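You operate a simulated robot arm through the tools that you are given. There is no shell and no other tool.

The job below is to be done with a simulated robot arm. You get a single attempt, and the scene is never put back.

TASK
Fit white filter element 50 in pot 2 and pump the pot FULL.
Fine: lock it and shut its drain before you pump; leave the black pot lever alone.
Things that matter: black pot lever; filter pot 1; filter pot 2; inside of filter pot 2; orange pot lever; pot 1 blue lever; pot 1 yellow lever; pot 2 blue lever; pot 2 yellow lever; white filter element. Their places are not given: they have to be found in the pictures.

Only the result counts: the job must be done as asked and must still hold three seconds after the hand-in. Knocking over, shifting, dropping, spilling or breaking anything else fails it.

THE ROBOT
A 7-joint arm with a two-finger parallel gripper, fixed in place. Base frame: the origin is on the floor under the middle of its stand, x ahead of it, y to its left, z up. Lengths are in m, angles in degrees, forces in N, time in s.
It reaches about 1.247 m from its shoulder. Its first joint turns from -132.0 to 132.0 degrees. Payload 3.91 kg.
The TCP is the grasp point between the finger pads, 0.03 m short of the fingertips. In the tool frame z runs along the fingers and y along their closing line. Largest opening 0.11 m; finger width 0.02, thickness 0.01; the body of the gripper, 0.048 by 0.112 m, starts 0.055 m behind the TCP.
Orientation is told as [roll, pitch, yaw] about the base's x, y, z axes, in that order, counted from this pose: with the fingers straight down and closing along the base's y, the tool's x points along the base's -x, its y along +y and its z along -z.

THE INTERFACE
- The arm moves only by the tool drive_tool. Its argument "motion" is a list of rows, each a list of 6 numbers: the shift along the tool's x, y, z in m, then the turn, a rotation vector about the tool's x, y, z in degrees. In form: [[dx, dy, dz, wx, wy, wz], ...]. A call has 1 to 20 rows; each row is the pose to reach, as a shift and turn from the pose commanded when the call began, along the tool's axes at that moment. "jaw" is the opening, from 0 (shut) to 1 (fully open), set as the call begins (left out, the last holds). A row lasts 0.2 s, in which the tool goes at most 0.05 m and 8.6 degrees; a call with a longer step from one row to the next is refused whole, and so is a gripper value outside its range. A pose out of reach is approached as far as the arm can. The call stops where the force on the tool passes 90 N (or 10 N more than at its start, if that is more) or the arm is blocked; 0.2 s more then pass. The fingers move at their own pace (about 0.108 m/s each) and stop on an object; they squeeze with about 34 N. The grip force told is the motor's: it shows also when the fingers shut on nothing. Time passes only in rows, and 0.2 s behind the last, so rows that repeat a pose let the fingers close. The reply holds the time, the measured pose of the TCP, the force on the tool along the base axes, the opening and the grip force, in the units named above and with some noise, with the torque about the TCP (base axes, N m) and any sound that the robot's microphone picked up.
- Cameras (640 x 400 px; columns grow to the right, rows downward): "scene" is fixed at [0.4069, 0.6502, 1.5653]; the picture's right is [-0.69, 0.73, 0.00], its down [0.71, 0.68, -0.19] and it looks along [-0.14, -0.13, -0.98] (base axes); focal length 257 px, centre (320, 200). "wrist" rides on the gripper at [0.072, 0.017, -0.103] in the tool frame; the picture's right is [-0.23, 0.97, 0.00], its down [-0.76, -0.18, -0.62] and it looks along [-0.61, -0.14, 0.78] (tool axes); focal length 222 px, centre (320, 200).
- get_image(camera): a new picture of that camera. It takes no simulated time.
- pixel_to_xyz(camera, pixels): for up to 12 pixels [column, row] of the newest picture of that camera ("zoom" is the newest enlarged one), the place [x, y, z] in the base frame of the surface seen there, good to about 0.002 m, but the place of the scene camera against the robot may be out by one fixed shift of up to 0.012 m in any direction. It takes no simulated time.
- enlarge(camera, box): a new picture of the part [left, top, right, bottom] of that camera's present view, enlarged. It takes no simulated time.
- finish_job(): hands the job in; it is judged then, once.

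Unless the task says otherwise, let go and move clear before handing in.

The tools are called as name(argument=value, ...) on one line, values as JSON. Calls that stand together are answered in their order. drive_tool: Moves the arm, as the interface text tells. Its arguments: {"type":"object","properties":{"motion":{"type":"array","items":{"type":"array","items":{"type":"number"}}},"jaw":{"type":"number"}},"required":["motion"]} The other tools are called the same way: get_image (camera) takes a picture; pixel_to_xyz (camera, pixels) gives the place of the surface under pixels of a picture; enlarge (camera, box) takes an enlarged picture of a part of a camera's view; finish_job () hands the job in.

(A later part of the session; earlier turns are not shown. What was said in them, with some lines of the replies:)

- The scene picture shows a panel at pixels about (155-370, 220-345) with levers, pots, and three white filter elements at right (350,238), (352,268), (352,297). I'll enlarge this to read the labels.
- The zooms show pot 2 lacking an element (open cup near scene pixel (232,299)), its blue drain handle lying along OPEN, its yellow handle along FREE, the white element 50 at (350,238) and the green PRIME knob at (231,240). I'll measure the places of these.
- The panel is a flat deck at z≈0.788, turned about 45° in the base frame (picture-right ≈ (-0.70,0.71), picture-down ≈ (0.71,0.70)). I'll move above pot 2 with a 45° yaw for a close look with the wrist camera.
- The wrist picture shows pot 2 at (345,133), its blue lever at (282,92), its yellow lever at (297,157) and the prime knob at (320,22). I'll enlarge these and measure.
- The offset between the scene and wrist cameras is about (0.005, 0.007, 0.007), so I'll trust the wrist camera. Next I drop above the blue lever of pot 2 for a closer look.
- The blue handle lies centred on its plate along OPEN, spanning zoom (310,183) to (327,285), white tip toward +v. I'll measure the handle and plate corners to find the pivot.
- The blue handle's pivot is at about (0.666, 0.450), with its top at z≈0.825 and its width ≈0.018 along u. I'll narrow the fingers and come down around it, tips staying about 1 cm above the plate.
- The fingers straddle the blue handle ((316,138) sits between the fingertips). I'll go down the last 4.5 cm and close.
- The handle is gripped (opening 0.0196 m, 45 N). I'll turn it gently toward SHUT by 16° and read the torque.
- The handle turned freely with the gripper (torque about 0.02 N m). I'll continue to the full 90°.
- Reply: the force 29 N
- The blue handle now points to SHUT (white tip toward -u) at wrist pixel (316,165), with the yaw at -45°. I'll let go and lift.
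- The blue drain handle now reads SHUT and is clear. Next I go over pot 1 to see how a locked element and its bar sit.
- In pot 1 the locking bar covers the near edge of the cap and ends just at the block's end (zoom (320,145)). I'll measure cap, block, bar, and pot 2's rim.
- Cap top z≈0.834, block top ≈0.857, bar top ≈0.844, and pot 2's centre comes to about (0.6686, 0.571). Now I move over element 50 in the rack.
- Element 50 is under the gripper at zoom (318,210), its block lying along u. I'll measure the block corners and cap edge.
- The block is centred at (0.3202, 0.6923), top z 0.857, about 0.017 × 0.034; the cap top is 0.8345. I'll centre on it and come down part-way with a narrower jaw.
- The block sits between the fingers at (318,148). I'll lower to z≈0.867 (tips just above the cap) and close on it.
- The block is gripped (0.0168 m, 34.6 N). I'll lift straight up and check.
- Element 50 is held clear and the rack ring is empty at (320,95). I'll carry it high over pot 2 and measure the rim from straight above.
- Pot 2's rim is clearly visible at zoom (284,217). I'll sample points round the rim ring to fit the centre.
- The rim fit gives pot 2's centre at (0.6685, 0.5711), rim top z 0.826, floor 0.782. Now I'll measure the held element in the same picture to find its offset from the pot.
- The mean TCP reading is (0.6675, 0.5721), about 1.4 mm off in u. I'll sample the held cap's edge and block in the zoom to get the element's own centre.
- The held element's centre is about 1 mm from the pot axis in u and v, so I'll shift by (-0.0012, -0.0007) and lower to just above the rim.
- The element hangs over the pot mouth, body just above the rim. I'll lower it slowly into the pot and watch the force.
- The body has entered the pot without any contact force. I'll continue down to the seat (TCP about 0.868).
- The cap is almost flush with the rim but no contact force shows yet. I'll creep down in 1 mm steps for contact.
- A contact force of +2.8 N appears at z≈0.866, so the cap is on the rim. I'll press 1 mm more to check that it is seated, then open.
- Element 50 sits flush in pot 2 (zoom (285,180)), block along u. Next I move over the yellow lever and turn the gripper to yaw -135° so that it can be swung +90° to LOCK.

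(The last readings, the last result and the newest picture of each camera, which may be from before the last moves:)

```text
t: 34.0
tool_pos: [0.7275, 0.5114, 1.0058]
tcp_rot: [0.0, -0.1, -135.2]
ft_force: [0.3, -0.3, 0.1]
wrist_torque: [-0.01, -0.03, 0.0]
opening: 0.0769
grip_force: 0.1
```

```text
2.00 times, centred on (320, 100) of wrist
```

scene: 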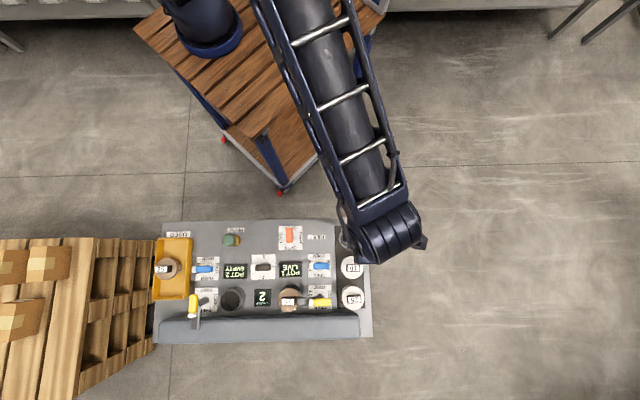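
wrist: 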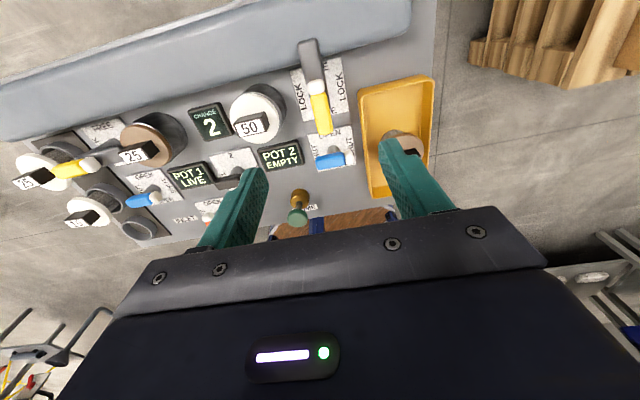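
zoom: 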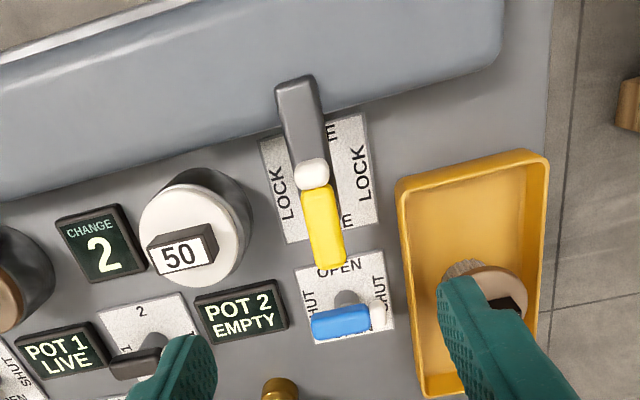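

The yellow handle is at zoom (323,215) with its white tip and bar toward +v (FREE); pot 2 is on the left. I'll measure the handle, bar, plate corners, and the seated element.

pixel_to_xyz(camera="zoom", pixels=[[262, 143], [362, 117], [288, 240], [377, 219], [312, 172], [331, 258], [318, 215], [307, 195], [340, 235], [298, 82], [280, 95], [318, 90]])

pixel_to_xyz(camera="zoom", pixels=[[180, 255], [152, 250], [212, 240], [160, 272], [208, 262], [150, 200], [243, 215], [205, 185], [195, 285], [300, 130], [311, 265], [325, 200]])

```text
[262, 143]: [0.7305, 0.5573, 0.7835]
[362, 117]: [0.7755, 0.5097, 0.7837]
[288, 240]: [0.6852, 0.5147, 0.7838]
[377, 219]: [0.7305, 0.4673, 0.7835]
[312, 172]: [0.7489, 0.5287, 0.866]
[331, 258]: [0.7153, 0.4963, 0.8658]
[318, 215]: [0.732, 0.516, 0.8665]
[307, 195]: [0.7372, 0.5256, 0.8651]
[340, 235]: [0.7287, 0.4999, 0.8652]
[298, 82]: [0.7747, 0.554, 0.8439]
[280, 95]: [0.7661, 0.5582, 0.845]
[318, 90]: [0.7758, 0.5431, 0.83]
```

```text
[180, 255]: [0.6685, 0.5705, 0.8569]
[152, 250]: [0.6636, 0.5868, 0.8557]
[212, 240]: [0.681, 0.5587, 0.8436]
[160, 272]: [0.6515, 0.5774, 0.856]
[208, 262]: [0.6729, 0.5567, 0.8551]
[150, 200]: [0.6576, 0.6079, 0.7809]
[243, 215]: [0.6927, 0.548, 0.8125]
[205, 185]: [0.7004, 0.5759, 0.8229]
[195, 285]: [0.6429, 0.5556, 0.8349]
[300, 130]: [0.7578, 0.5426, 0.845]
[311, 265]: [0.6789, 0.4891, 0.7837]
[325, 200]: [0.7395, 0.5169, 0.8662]
```

The pivot is at about (0.7296, 0.5121), the handle top at z 0.866 and the bar top at 0.844. I'll come down over the handle, jaw half open, and stop a little above it to check.

drive_tool(motion=[[0.0012, 0.0016, 0.03, 0, 0, 0], [0.0012, 0.0016, 0.06, 0, 0, 0], [0.0012, 0.0016, 0.09, 0, 0, 0], [0.0012, 0.0016, 0.09, 0, 0, 0]], jaw=0.45)

get_image(camera="wrist")

pixel_to_xyz(camera="wrist", pixels=[[318, 130], [318, 150], [318, 170], [310, 150], [326, 150]])

```text
t: 35.0
tool_pos: [0.7292, 0.5132, 0.9141]
tcp_rot: [-0.1, 0.0, -135.0]
ft_force: [0.2, 0.2, -0.6]
wrist_torque: [-0.05, -0.03, 0.01]
opening: 0.0494
grip_force: 0.1
```

```text
taken
```

wrist: 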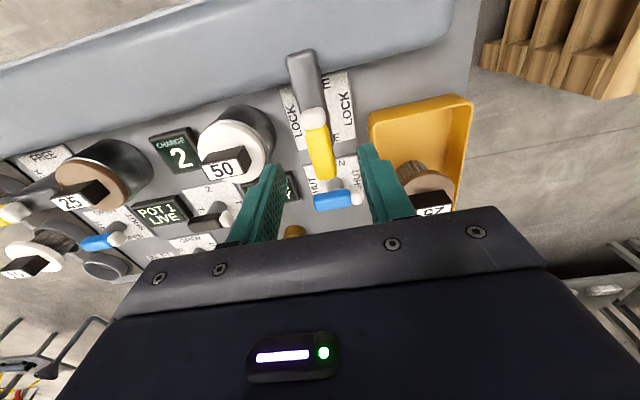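

```text
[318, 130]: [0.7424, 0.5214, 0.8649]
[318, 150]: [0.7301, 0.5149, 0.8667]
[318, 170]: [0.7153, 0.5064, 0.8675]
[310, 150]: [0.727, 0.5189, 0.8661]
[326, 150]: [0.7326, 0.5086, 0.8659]
```

The yellow handle runs between the fingers at (318,150). I'll go down 3.8 cm more and close.

drive_tool(motion=[[0, 0, 0.015, 0, 0, 0], [0, 0, 0.03, 0, 0, 0], [0, 0, 0.038, 0, 0, 0], [0, 0, 0.038, 0, 0, 0]])

drive_tool(motion=[[0, 0, 0, 0, 0, 0], [0, 0, 0, 0, 0, 0], [0, 0, 0, 0, 0, 0]], jaw=0)

get_image(camera="wrist")

```text
t: 36.0
tool_pos: [0.7296, 0.5121, 0.8768]
tcp_rot: [0.1, 0.0, -135.1]
ft_force: [0.1, -0.1, -0.3]
wrist_torque: [-0.01, 0.0, 0.04]
opening: 0.0496
grip_force: 0.0
```

```text
t: 36.8
tool_pos: [0.73, 0.5131, 0.8768]
tcp_rot: [0.1, 0.0, -135.0]
ft_force: [-4.5, 3.8, -0.8]
wrist_torque: [0.14, -0.01, -0.01]
opening: 0.0192
grip_force: 45.1
```

```text
taken
```

wrist: 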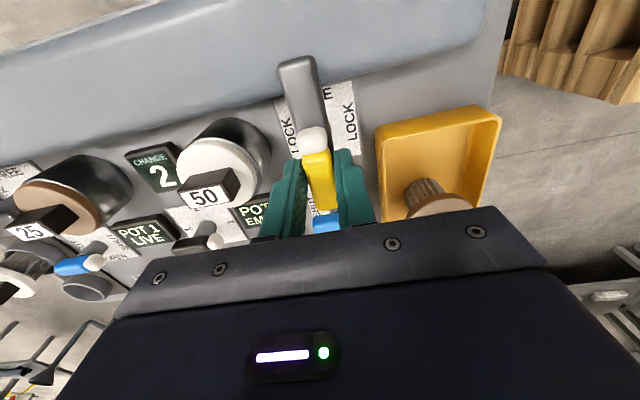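

The yellow handle is gripped (0.0192 m). I'll turn it toward pot 2 by 16° first and check torque.

drive_tool(motion=[[0, 0, 0, 0, 0, -4], [0, 0, 0, 0, 0, -8], [0, 0, 0, 0, 0, -12], [0, 0, 0, 0, 0, -16]])

get_image(camera="wrist")

```text
t: 37.8
tool_pos: [0.729, 0.5133, 0.8767]
tcp_rot: [-0.1, -0.1, -118.8]
ft_force: [-6.4, 17.0, -5.8]
wrist_torque: [0.29, 0.31, -0.01]
opening: 0.0197
grip_force: 44.9
```

```text
taken
```

wrist: 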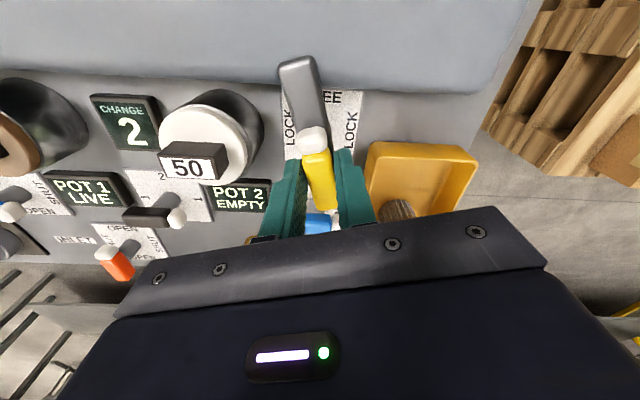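

The lever follows (yaw -118.8°) with small torque and a modest lateral force of 18 N from slight misalignment. I'll nudge with the force by about 1 mm and continue.

drive_tool(motion=[[0, -0.0008, 0, 0, 0, -6], [0, -0.0008, 0, 0, 0, -12], [0, -0.0008, 0, 0, 0, -18], [0, -0.0008, 0, 0, 0, -24], [0, -0.0008, 0, 0, 0, -30], [0, -0.0008, 0, 0, 0, -36]])

get_image(camera="wrist")

enlarge(camera="wrist", box=[140, 30, 380, 230])

```text
t: 39.2
tool_pos: [0.7282, 0.5126, 0.8767]
tcp_rot: [0.0, 0.0, -83.0]
ft_force: [-2.0, 24.7, -1.7]
wrist_torque: [0.67, 0.18, 0.03]
opening: 0.0196
grip_force: 45.0
```

```text
taken
```

wrist: 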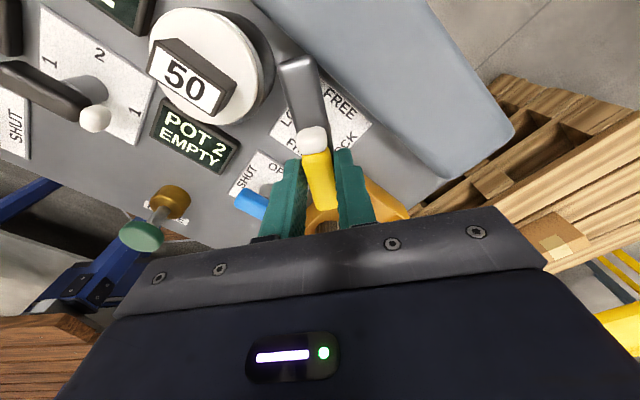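

```text
2.00 times, centred on (260, 130) of wrist
```

zoom: 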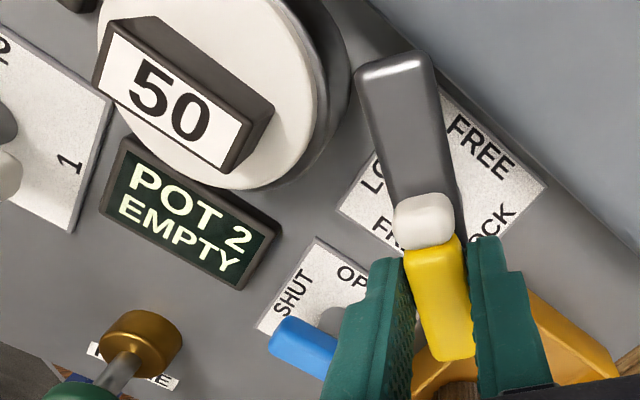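

The bar is about 38° from LOCK, with 25 N along tool x. I'll ease 1 mm along it and turn on to about -60°.

drive_tool(motion=[[0.001, 0, 0, 0, 0, -4], [0.001, 0, 0, 0, 0, -8], [0.001, 0, 0, 0, 0, -12], [0.001, 0, 0, 0, 0, -16], [0.001, 0, 0, 0, 0, -20], [0.001, 0, 0, 0, 0, -23]])

enlarge(camera="wrist", box=[200, 0, 400, 200])

```text
t: 40.6
tool_pos: [0.728, 0.5133, 0.877]
tcp_rot: [-0.1, -0.1, -60.0]
ft_force: [-3.6, 0.8, 4.0]
wrist_torque: [-0.12, -0.02, -0.01]
opening: 0.0196
grip_force: 45.0
```

```text
2.00 times, centred on (300, 100) of wrist
```

zoom: 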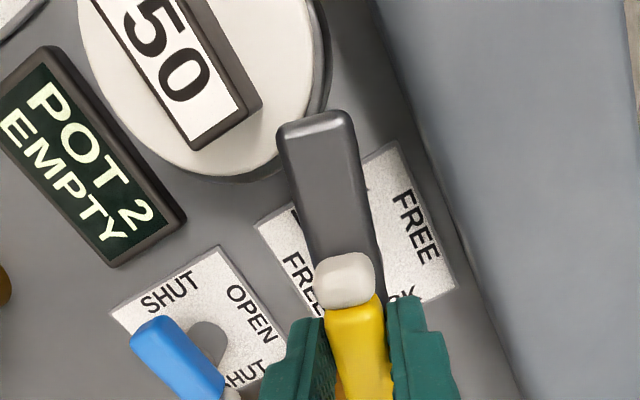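

The bar has begun to sweep over the cap edge (zoom (310,130)) and clears the block; forces are small. I'll turn the last 15° slowly.

drive_tool(motion=[[0, 0, 0, 0, 0, -3], [0, 0, 0, 0, 0, -6], [0, 0, 0, 0, 0, -9], [0, 0, 0, 0, 0, -12], [0, 0, 0, 0, 0, -15], [0, 0, 0, 0, 0, -15]])

get_image(camera="wrist")

enlarge(camera="wrist", box=[200, 0, 400, 200])

```text
t: 42.0
tool_pos: [0.7293, 0.5141, 0.8764]
tcp_rot: [-0.2, 0.0, -45.0]
ft_force: [-11.6, -19.2, -0.9]
wrist_torque: [-0.59, 0.24, 0.07]
opening: 0.0197
grip_force: 45.3
```

```text
taken
```

wrist: 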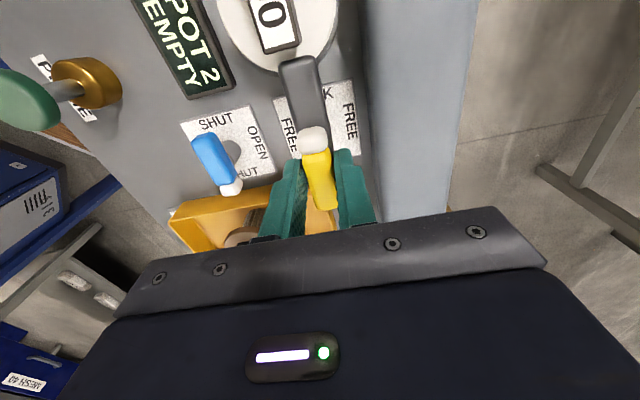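

```text
2.00 times, centred on (300, 100) of wrist
```

zoom: 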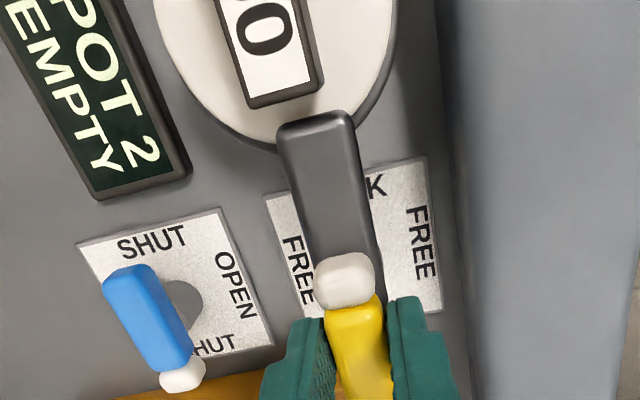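

The bar now lies over the cap's edge, parallel to the block at zoom (320,180), yaw -45°. I'll release and lift to verify.

drive_tool(motion=[[0, 0, 0, 0, 0, 0], [0, 0, 0, 0, 0, 0]], jaw=0.4)

drive_tool(motion=[[0, 0, -0.03, 0, 0, 0], [0, 0, -0.06, 0, 0, 0], [0, 0, -0.1, 0, 0, 0], [0, 0, -0.14, 0, 0, 0], [0, 0, -0.17, 0, 0, 0]])

get_image(camera="wrist")

enlarge(camera="wrist", box=[180, 0, 400, 200])

enlarge(camera="scene", box=[150, 215, 350, 345])

```text
t: 42.6
tool_pos: [0.7297, 0.5143, 0.878]
tcp_rot: [0.0, 0.0, -45.0]
ft_force: [0.5, -0.6, -0.2]
wrist_torque: [0.01, 0.01, -0.02]
opening: 0.0441
grip_force: 0.0
```

```text
t: 43.8
tool_pos: [0.7263, 0.5144, 1.0467]
tcp_rot: [0.0, 0.0, -45.0]
ft_force: [0.4, 0.0, -0.4]
wrist_torque: [0.0, 0.0, 0.03]
opening: 0.0441
grip_force: 0.1
```

```text
taken
```

wrist: 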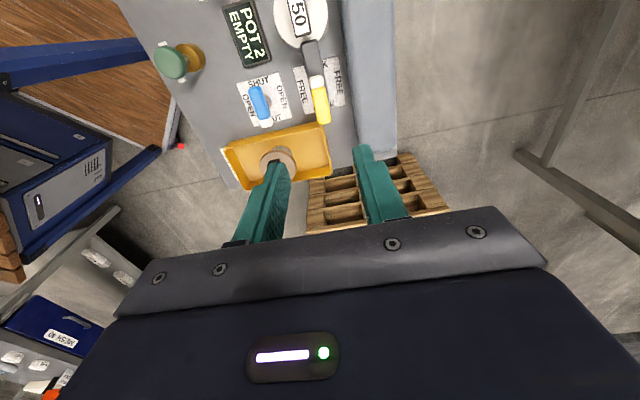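

```text
2.00 times, centred on (290, 100) of wrist
```

zoom: 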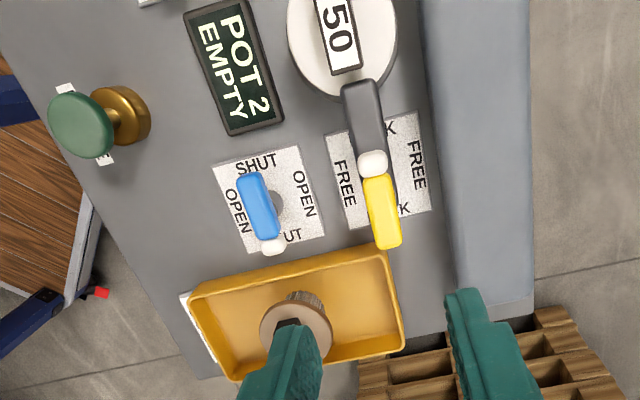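

```text
3.08 times, centred on (250, 280) of scene
```

zoom: 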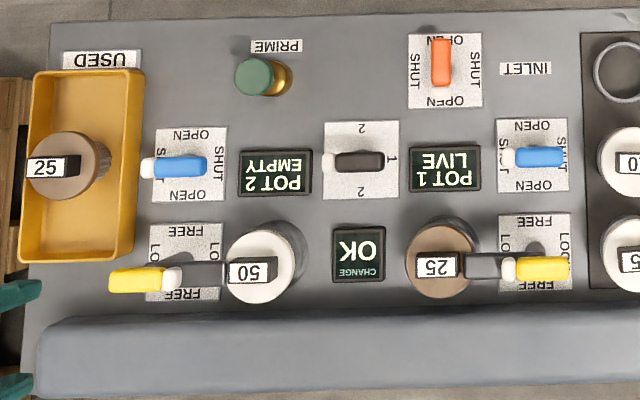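

The CHANGE display now reads OK, the yellow bar is over the cap (LOCK), and the blue handle is on SHUT. Next I go over the green PRIME knob to inspect it.

drive_tool(motion=[[0.015, -0.0335, 0.006, 0, 0, 0], [0.03, -0.067, 0.012, 0, 0, 0], [0.045, -0.1, 0.018, 0, 0, 0], [0.06, -0.134, 0.024, 0, 0, 0], [0.0755, -0.1675, 0.03, 0, 0, 0], [0.0755, -0.1675, 0.03, 0, 0, 0]], jaw=1)

get_image(camera="wrist")

enlarge(camera="wrist", box=[240, 30, 400, 180])

```text
t: 45.2
tool_pos: [0.5577, 0.4475, 1.0174]
tcp_rot: [0.0, 0.0, -45.1]
ft_force: [0.1, -0.5, -0.5]
wrist_torque: [-0.02, -0.05, 0.02]
opening: 0.1101
grip_force: 0.0
```

```text
taken
```

wrist: 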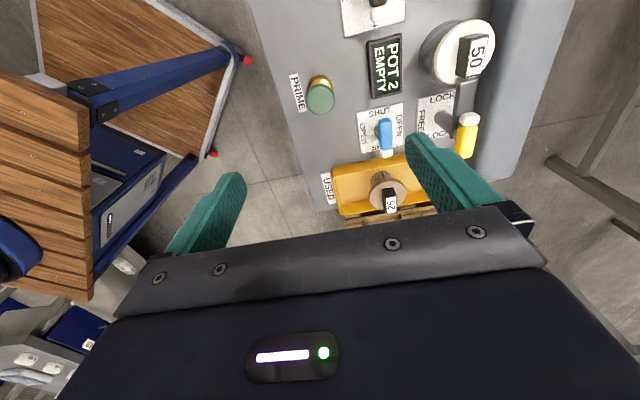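

```text
2.67 times, centred on (320, 105) of wrist
```

zoom: 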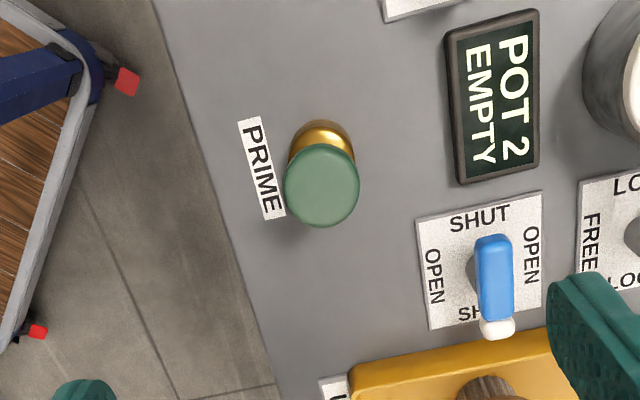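

pixel_to_xyz(camera="zoom", pixels=[[322, 185], [288, 185], [357, 183], [322, 148], [322, 222], [300, 155], [345, 155], [322, 128], [325, 138], [298, 212], [345, 210], [250, 190]])

```text
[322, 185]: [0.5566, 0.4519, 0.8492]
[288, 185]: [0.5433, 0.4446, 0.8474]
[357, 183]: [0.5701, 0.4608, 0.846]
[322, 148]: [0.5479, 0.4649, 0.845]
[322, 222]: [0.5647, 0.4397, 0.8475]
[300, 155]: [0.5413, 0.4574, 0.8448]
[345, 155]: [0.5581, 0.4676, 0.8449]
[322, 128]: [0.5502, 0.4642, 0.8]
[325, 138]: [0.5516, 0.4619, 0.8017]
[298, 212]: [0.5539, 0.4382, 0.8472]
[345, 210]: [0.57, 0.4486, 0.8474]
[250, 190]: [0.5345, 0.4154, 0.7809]
```

The knob's centre is (0.5565, 0.4523), top z≈0.849, radius ≈0.016, on a stem above a gold gland at z≈0.80: a plunger. I'll shut the fingers, centre over it and stop just above.

drive_tool(motion=[[0.0033, 0.0023, 0.03, 0, 0, 0], [0.0033, 0.0023, 0.06, 0, 0, 0], [0.0033, 0.0023, 0.09, 0, 0, 0], [0.0033, 0.0023, 0.12, 0, 0, 0], [0.0033, 0.0023, 0.13, 0, 0, 0], [0.0033, 0.0023, 0.13, 0, 0, 0]], jaw=0)

get_image(camera="wrist")

enlarge(camera="wrist", box=[240, 60, 400, 210])

```text
t: 46.6
tool_pos: [0.5562, 0.4537, 0.887]
tcp_rot: [0.0, 0.0, -45.1]
ft_force: [0.3, -0.8, 0.3]
wrist_torque: [-0.01, 0.02, 0.0]
opening: 0.0
grip_force: 34.1
```

```text
taken
```

wrist: 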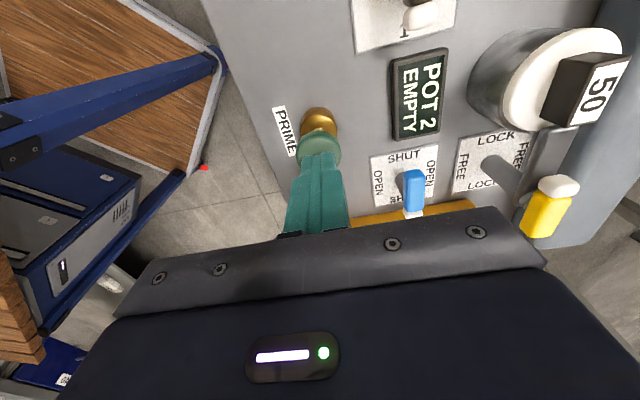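

```text
2.67 times, centred on (320, 135) of wrist
```

zoom: 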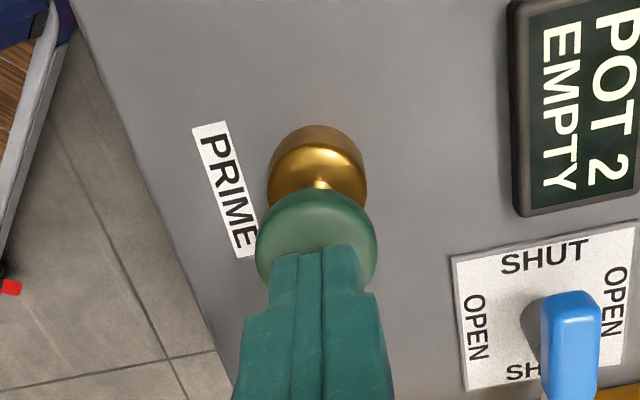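

The closed tips sit centred over the knob at zoom (317,255). I'll press down gently by 2 cm and read the force.

drive_tool(motion=[[0, 0, 0.005, 0, 0, 0], [0, 0, 0.01, 0, 0, 0], [0, 0, 0.015, 0, 0, 0], [0, 0, 0.02, 0, 0, 0]])

get_image(camera="wrist")

```text
t: 47.6
tool_pos: [0.557, 0.4515, 0.8675]
tcp_rot: [0.0, 0.0, -44.9]
ft_force: [0.2, 0.1, 3.1]
wrist_torque: [-0.02, -0.03, 0.05]
opening: 0.0001
grip_force: 34.1
```

```text
taken
```

wrist: 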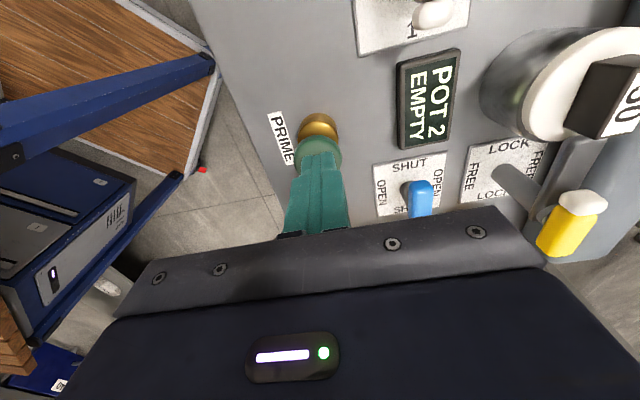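

The knob yields with 3 N. I'll press on in small steps to find the end of the stroke.

drive_tool(motion=[[0, 0, 0.004, 0, 0, 0], [0, 0, 0.008, 0, 0, 0], [0, 0, 0.012, 0, 0, 0]])

drive_tool(motion=[[0, 0, 0.004, 0, 0, 0], [0, 0, 0.008, 0, 0, 0]])

get_image(camera="wrist")

```text
t: 48.4
tool_pos: [0.5575, 0.454, 0.8568]
tcp_rot: [0.1, 0.0, -45.1]
ft_force: [0.6, -14.2, 38.5]
wrist_torque: [-0.52, -0.01, -0.1]
opening: 0.0001
grip_force: 33.6
```

```text
t: 49.0
tool_pos: [0.5577, 0.4543, 0.8574]
tcp_rot: [0.7, 0.2, -45.0]
ft_force: [-8.2, -10.9, 46.6]
wrist_torque: [-0.51, 0.29, -0.02]
opening: 0.0
grip_force: 34.3
stopped in row 2: the force on the tool passed its limit at 95 N (the readings are from after the stop); the commanded pose is now the measured one
```

```text
taken
```

wrist: 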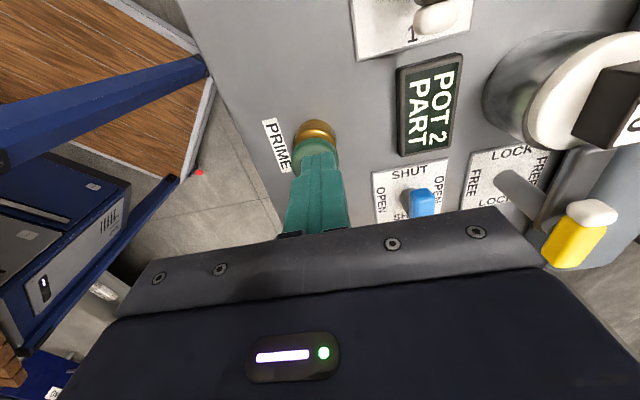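

The display now reads "POT 2 PART", so the stroke counts; its bottom is at TCP z≈0.857. I'll raise to let the knob spring back and check.

drive_tool(motion=[[0, 0, -0.008, 0, 0, 0], [0, 0, -0.016, 0, 0, 0], [0, 0, -0.024, 0, 0, 0], [0, 0, -0.032, 0, 0, 0], [0, 0, -0.032, 0, 0, 0]])

get_image(camera="wrist")

enlarge(camera="wrist", box=[240, 30, 480, 220])

```text
t: 50.2
tool_pos: [0.5576, 0.4537, 0.8846]
tcp_rot: [0.3, 0.0, -45.0]
ft_force: [0.2, -0.9, 0.1]
wrist_torque: [-0.03, 0.01, 0.0]
opening: 0.0
grip_force: 34.3
```

```text
taken
```

wrist: 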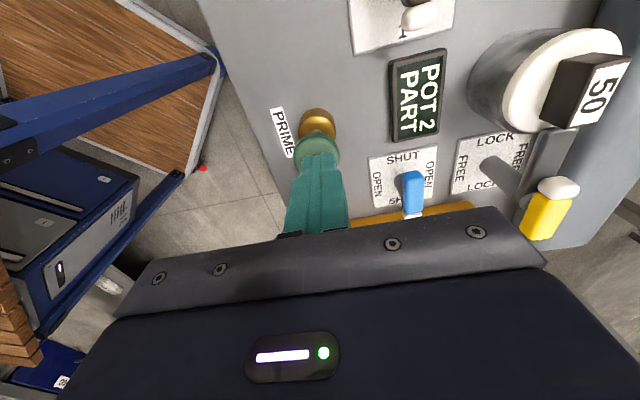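

```text
2.11 times, centred on (360, 125) of wrist
```

zoom: 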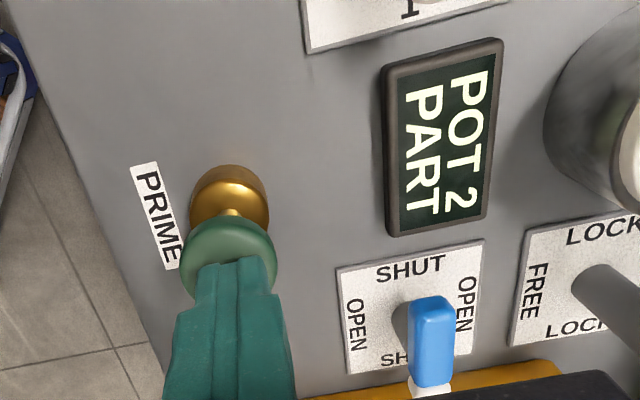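

The knob has sprung back. Second stroke: press about 2.75 cm, then come back up and read the display.

drive_tool(motion=[[0, 0, 0.008, 0, 0, 0], [0, 0, 0.016, 0, 0, 0], [0, 0, 0.022, 0, 0, 0], [0, 0, 0.026, 0, 0, 0], [0, 0, 0.028, 0, 0, 0]])

enlarge(camera="wrist", box=[240, 30, 480, 220])

```text
t: 51.4
tool_pos: [0.5571, 0.4541, 0.858]
tcp_rot: [0.4, -0.1, -45.0]
ft_force: [-2.1, -1.3, 23.1]
wrist_torque: [-0.08, 0.06, -0.1]
opening: 0.0
grip_force: 33.6
```

```text
2.11 times, centred on (360, 125) of wrist
```

zoom: 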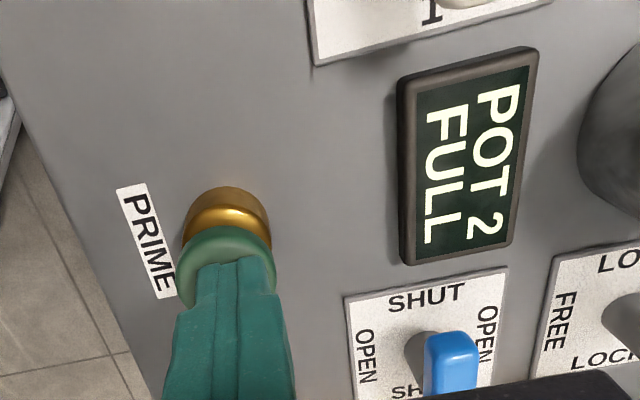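

The display now reads "POT 2 FULL". I'll rise straight up off the knob and well clear, then check the whole deck.

drive_tool(motion=[[0, 0, -0.01, 0, 0, 0], [0, 0, -0.02, 0, 0, 0], [0, 0, -0.03, 0, 0, 0], [0, 0, -0.06, 0, 0, 0], [0, 0, -0.1, 0, 0, 0], [0, 0, -0.14, 0, 0, 0], [0, 0, -0.18, 0, 0, 0], [0, 0, -0.22, 0, 0, 0]])

get_image(camera="wrist")

enlarge(camera="wrist", box=[220, 0, 500, 200])

enlarge(camera="scene", box=[150, 215, 380, 350])

```text
t: 53.2
tool_pos: [0.5571, 0.4523, 1.0749]
tcp_rot: [0.2, 0.0, -45.0]
ft_force: [-0.4, -0.4, 0.0]
wrist_torque: [-0.01, 0.03, 0.01]
opening: 0.0002
grip_force: 33.9
```

```text
taken
```

wrist: 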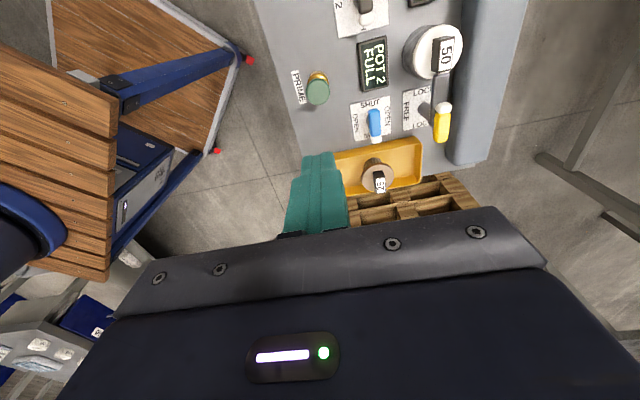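

```text
2.00 times, centred on (360, 100) of wrist
```

zoom: 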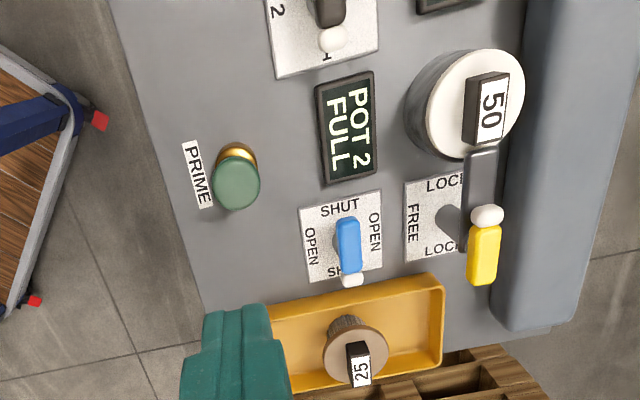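

```text
2.78 times, centred on (265, 282) of scene
```

zoom: 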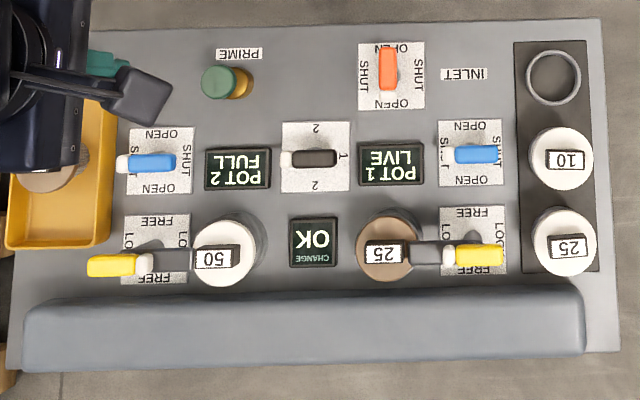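

The displays read POT 2 FULL and CHANGE OK. I'll check how exactly the yellow and blue handles are aligned before handing in.

pixel_to_xyz(camera="zoom", pixels=[[92, 268], [134, 265], [145, 263], [105, 267], [470, 256], [500, 256], [130, 163], [172, 161], [466, 155], [494, 154], [165, 259], [185, 257]])

enlarge(camera="wrist", box=[390, 20, 480, 160])

```text
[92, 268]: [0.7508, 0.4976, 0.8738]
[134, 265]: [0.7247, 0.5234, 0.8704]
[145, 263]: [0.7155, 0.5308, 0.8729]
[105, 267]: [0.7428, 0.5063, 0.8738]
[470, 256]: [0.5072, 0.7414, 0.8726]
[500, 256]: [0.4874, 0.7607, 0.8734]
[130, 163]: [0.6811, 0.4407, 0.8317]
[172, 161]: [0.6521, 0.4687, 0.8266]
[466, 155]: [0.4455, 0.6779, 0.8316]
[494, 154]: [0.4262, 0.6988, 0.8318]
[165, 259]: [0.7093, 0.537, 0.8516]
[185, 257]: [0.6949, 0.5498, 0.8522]
```

```text
2.86 times, centred on (435, 90) of wrist
```

zoom: 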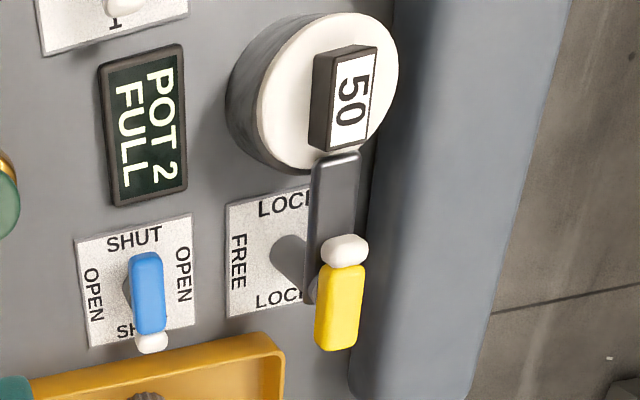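

Both pot 2 handles lie within about 1–2° of their marks (yellow 136.8°, blue 136°, deck axis 135°). I'll wait a couple of seconds and confirm that the display still holds FULL.

drive_tool(motion=[[0, 0, 0, 0, 0, 0], [0, 0, 0, 0, 0, 0], [0, 0, 0, 0, 0, 0], [0, 0, 0, 0, 0, 0], [0, 0, 0, 0, 0, 0], [0, 0, 0, 0, 0, 0], [0, 0, 0, 0, 0, 0], [0, 0, 0, 0, 0, 0], [0, 0, 0, 0, 0, 0], [0, 0, 0, 0, 0, 0], [0, 0, -0.02, 0, 0, 0], [0, 0, -0.04, 0, 0, 0], [0, 0, -0.04, 0, 0, 0], [0, 0, -0.04, 0, 0, 0], [0, 0, -0.04, 0, 0, 0]], jaw=0.3)

enlarge(camera="scene", box=[150, 215, 380, 350])

```text
t: 56.4
tool_pos: [0.5582, 0.4525, 1.1165]
tcp_rot: [0.2, 0.0, -44.9]
ft_force: [-0.3, -0.6, 0.1]
wrist_torque: [0.04, 0.04, 0.0]
opening: 0.033
grip_force: 0.0
```

```text
2.78 times, centred on (265, 282) of scene
```

zoom: 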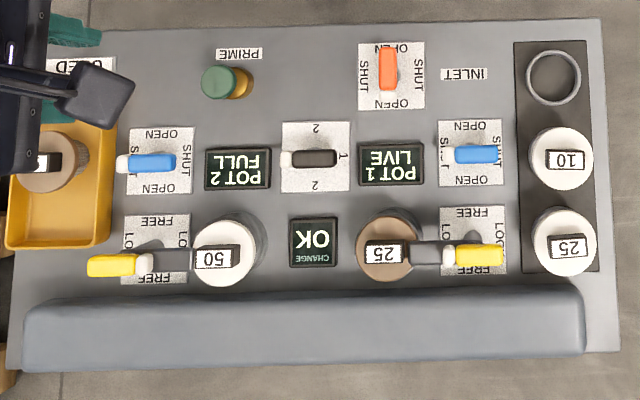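

After three more seconds, POT 2 still reads FULL, CHANGE reads OK, the black lever is still on 1, and everything else is unmoved. The gripper is clear, so I hand in.

finish_job()

```text
The job is handed in.
```

White filter element 50 is fitted in pot 2 and locked, its drain is shut, and the pot is pumped full. The job is handed in.

- **Drain:** I turned the pot 2 blue lever from OPEN to SHUT before pumping.
- **Element:** Element 50 came out of the rack and sits flush in pot 2. I swung the yellow lever to LOCK, and the CHANGE display went from 2 to OK.
- **Pumping:** Two full strokes of the green PRIME knob took the display from EMPTY to PART to FULL. It still read FULL about three seconds later.
- **Left alone:** I did not touch the black lever (still on 1), the orange lever or the pot 1 levers. The other elements had not moved in the last picture.

The gripper was open and clear of the panel when I handed in.
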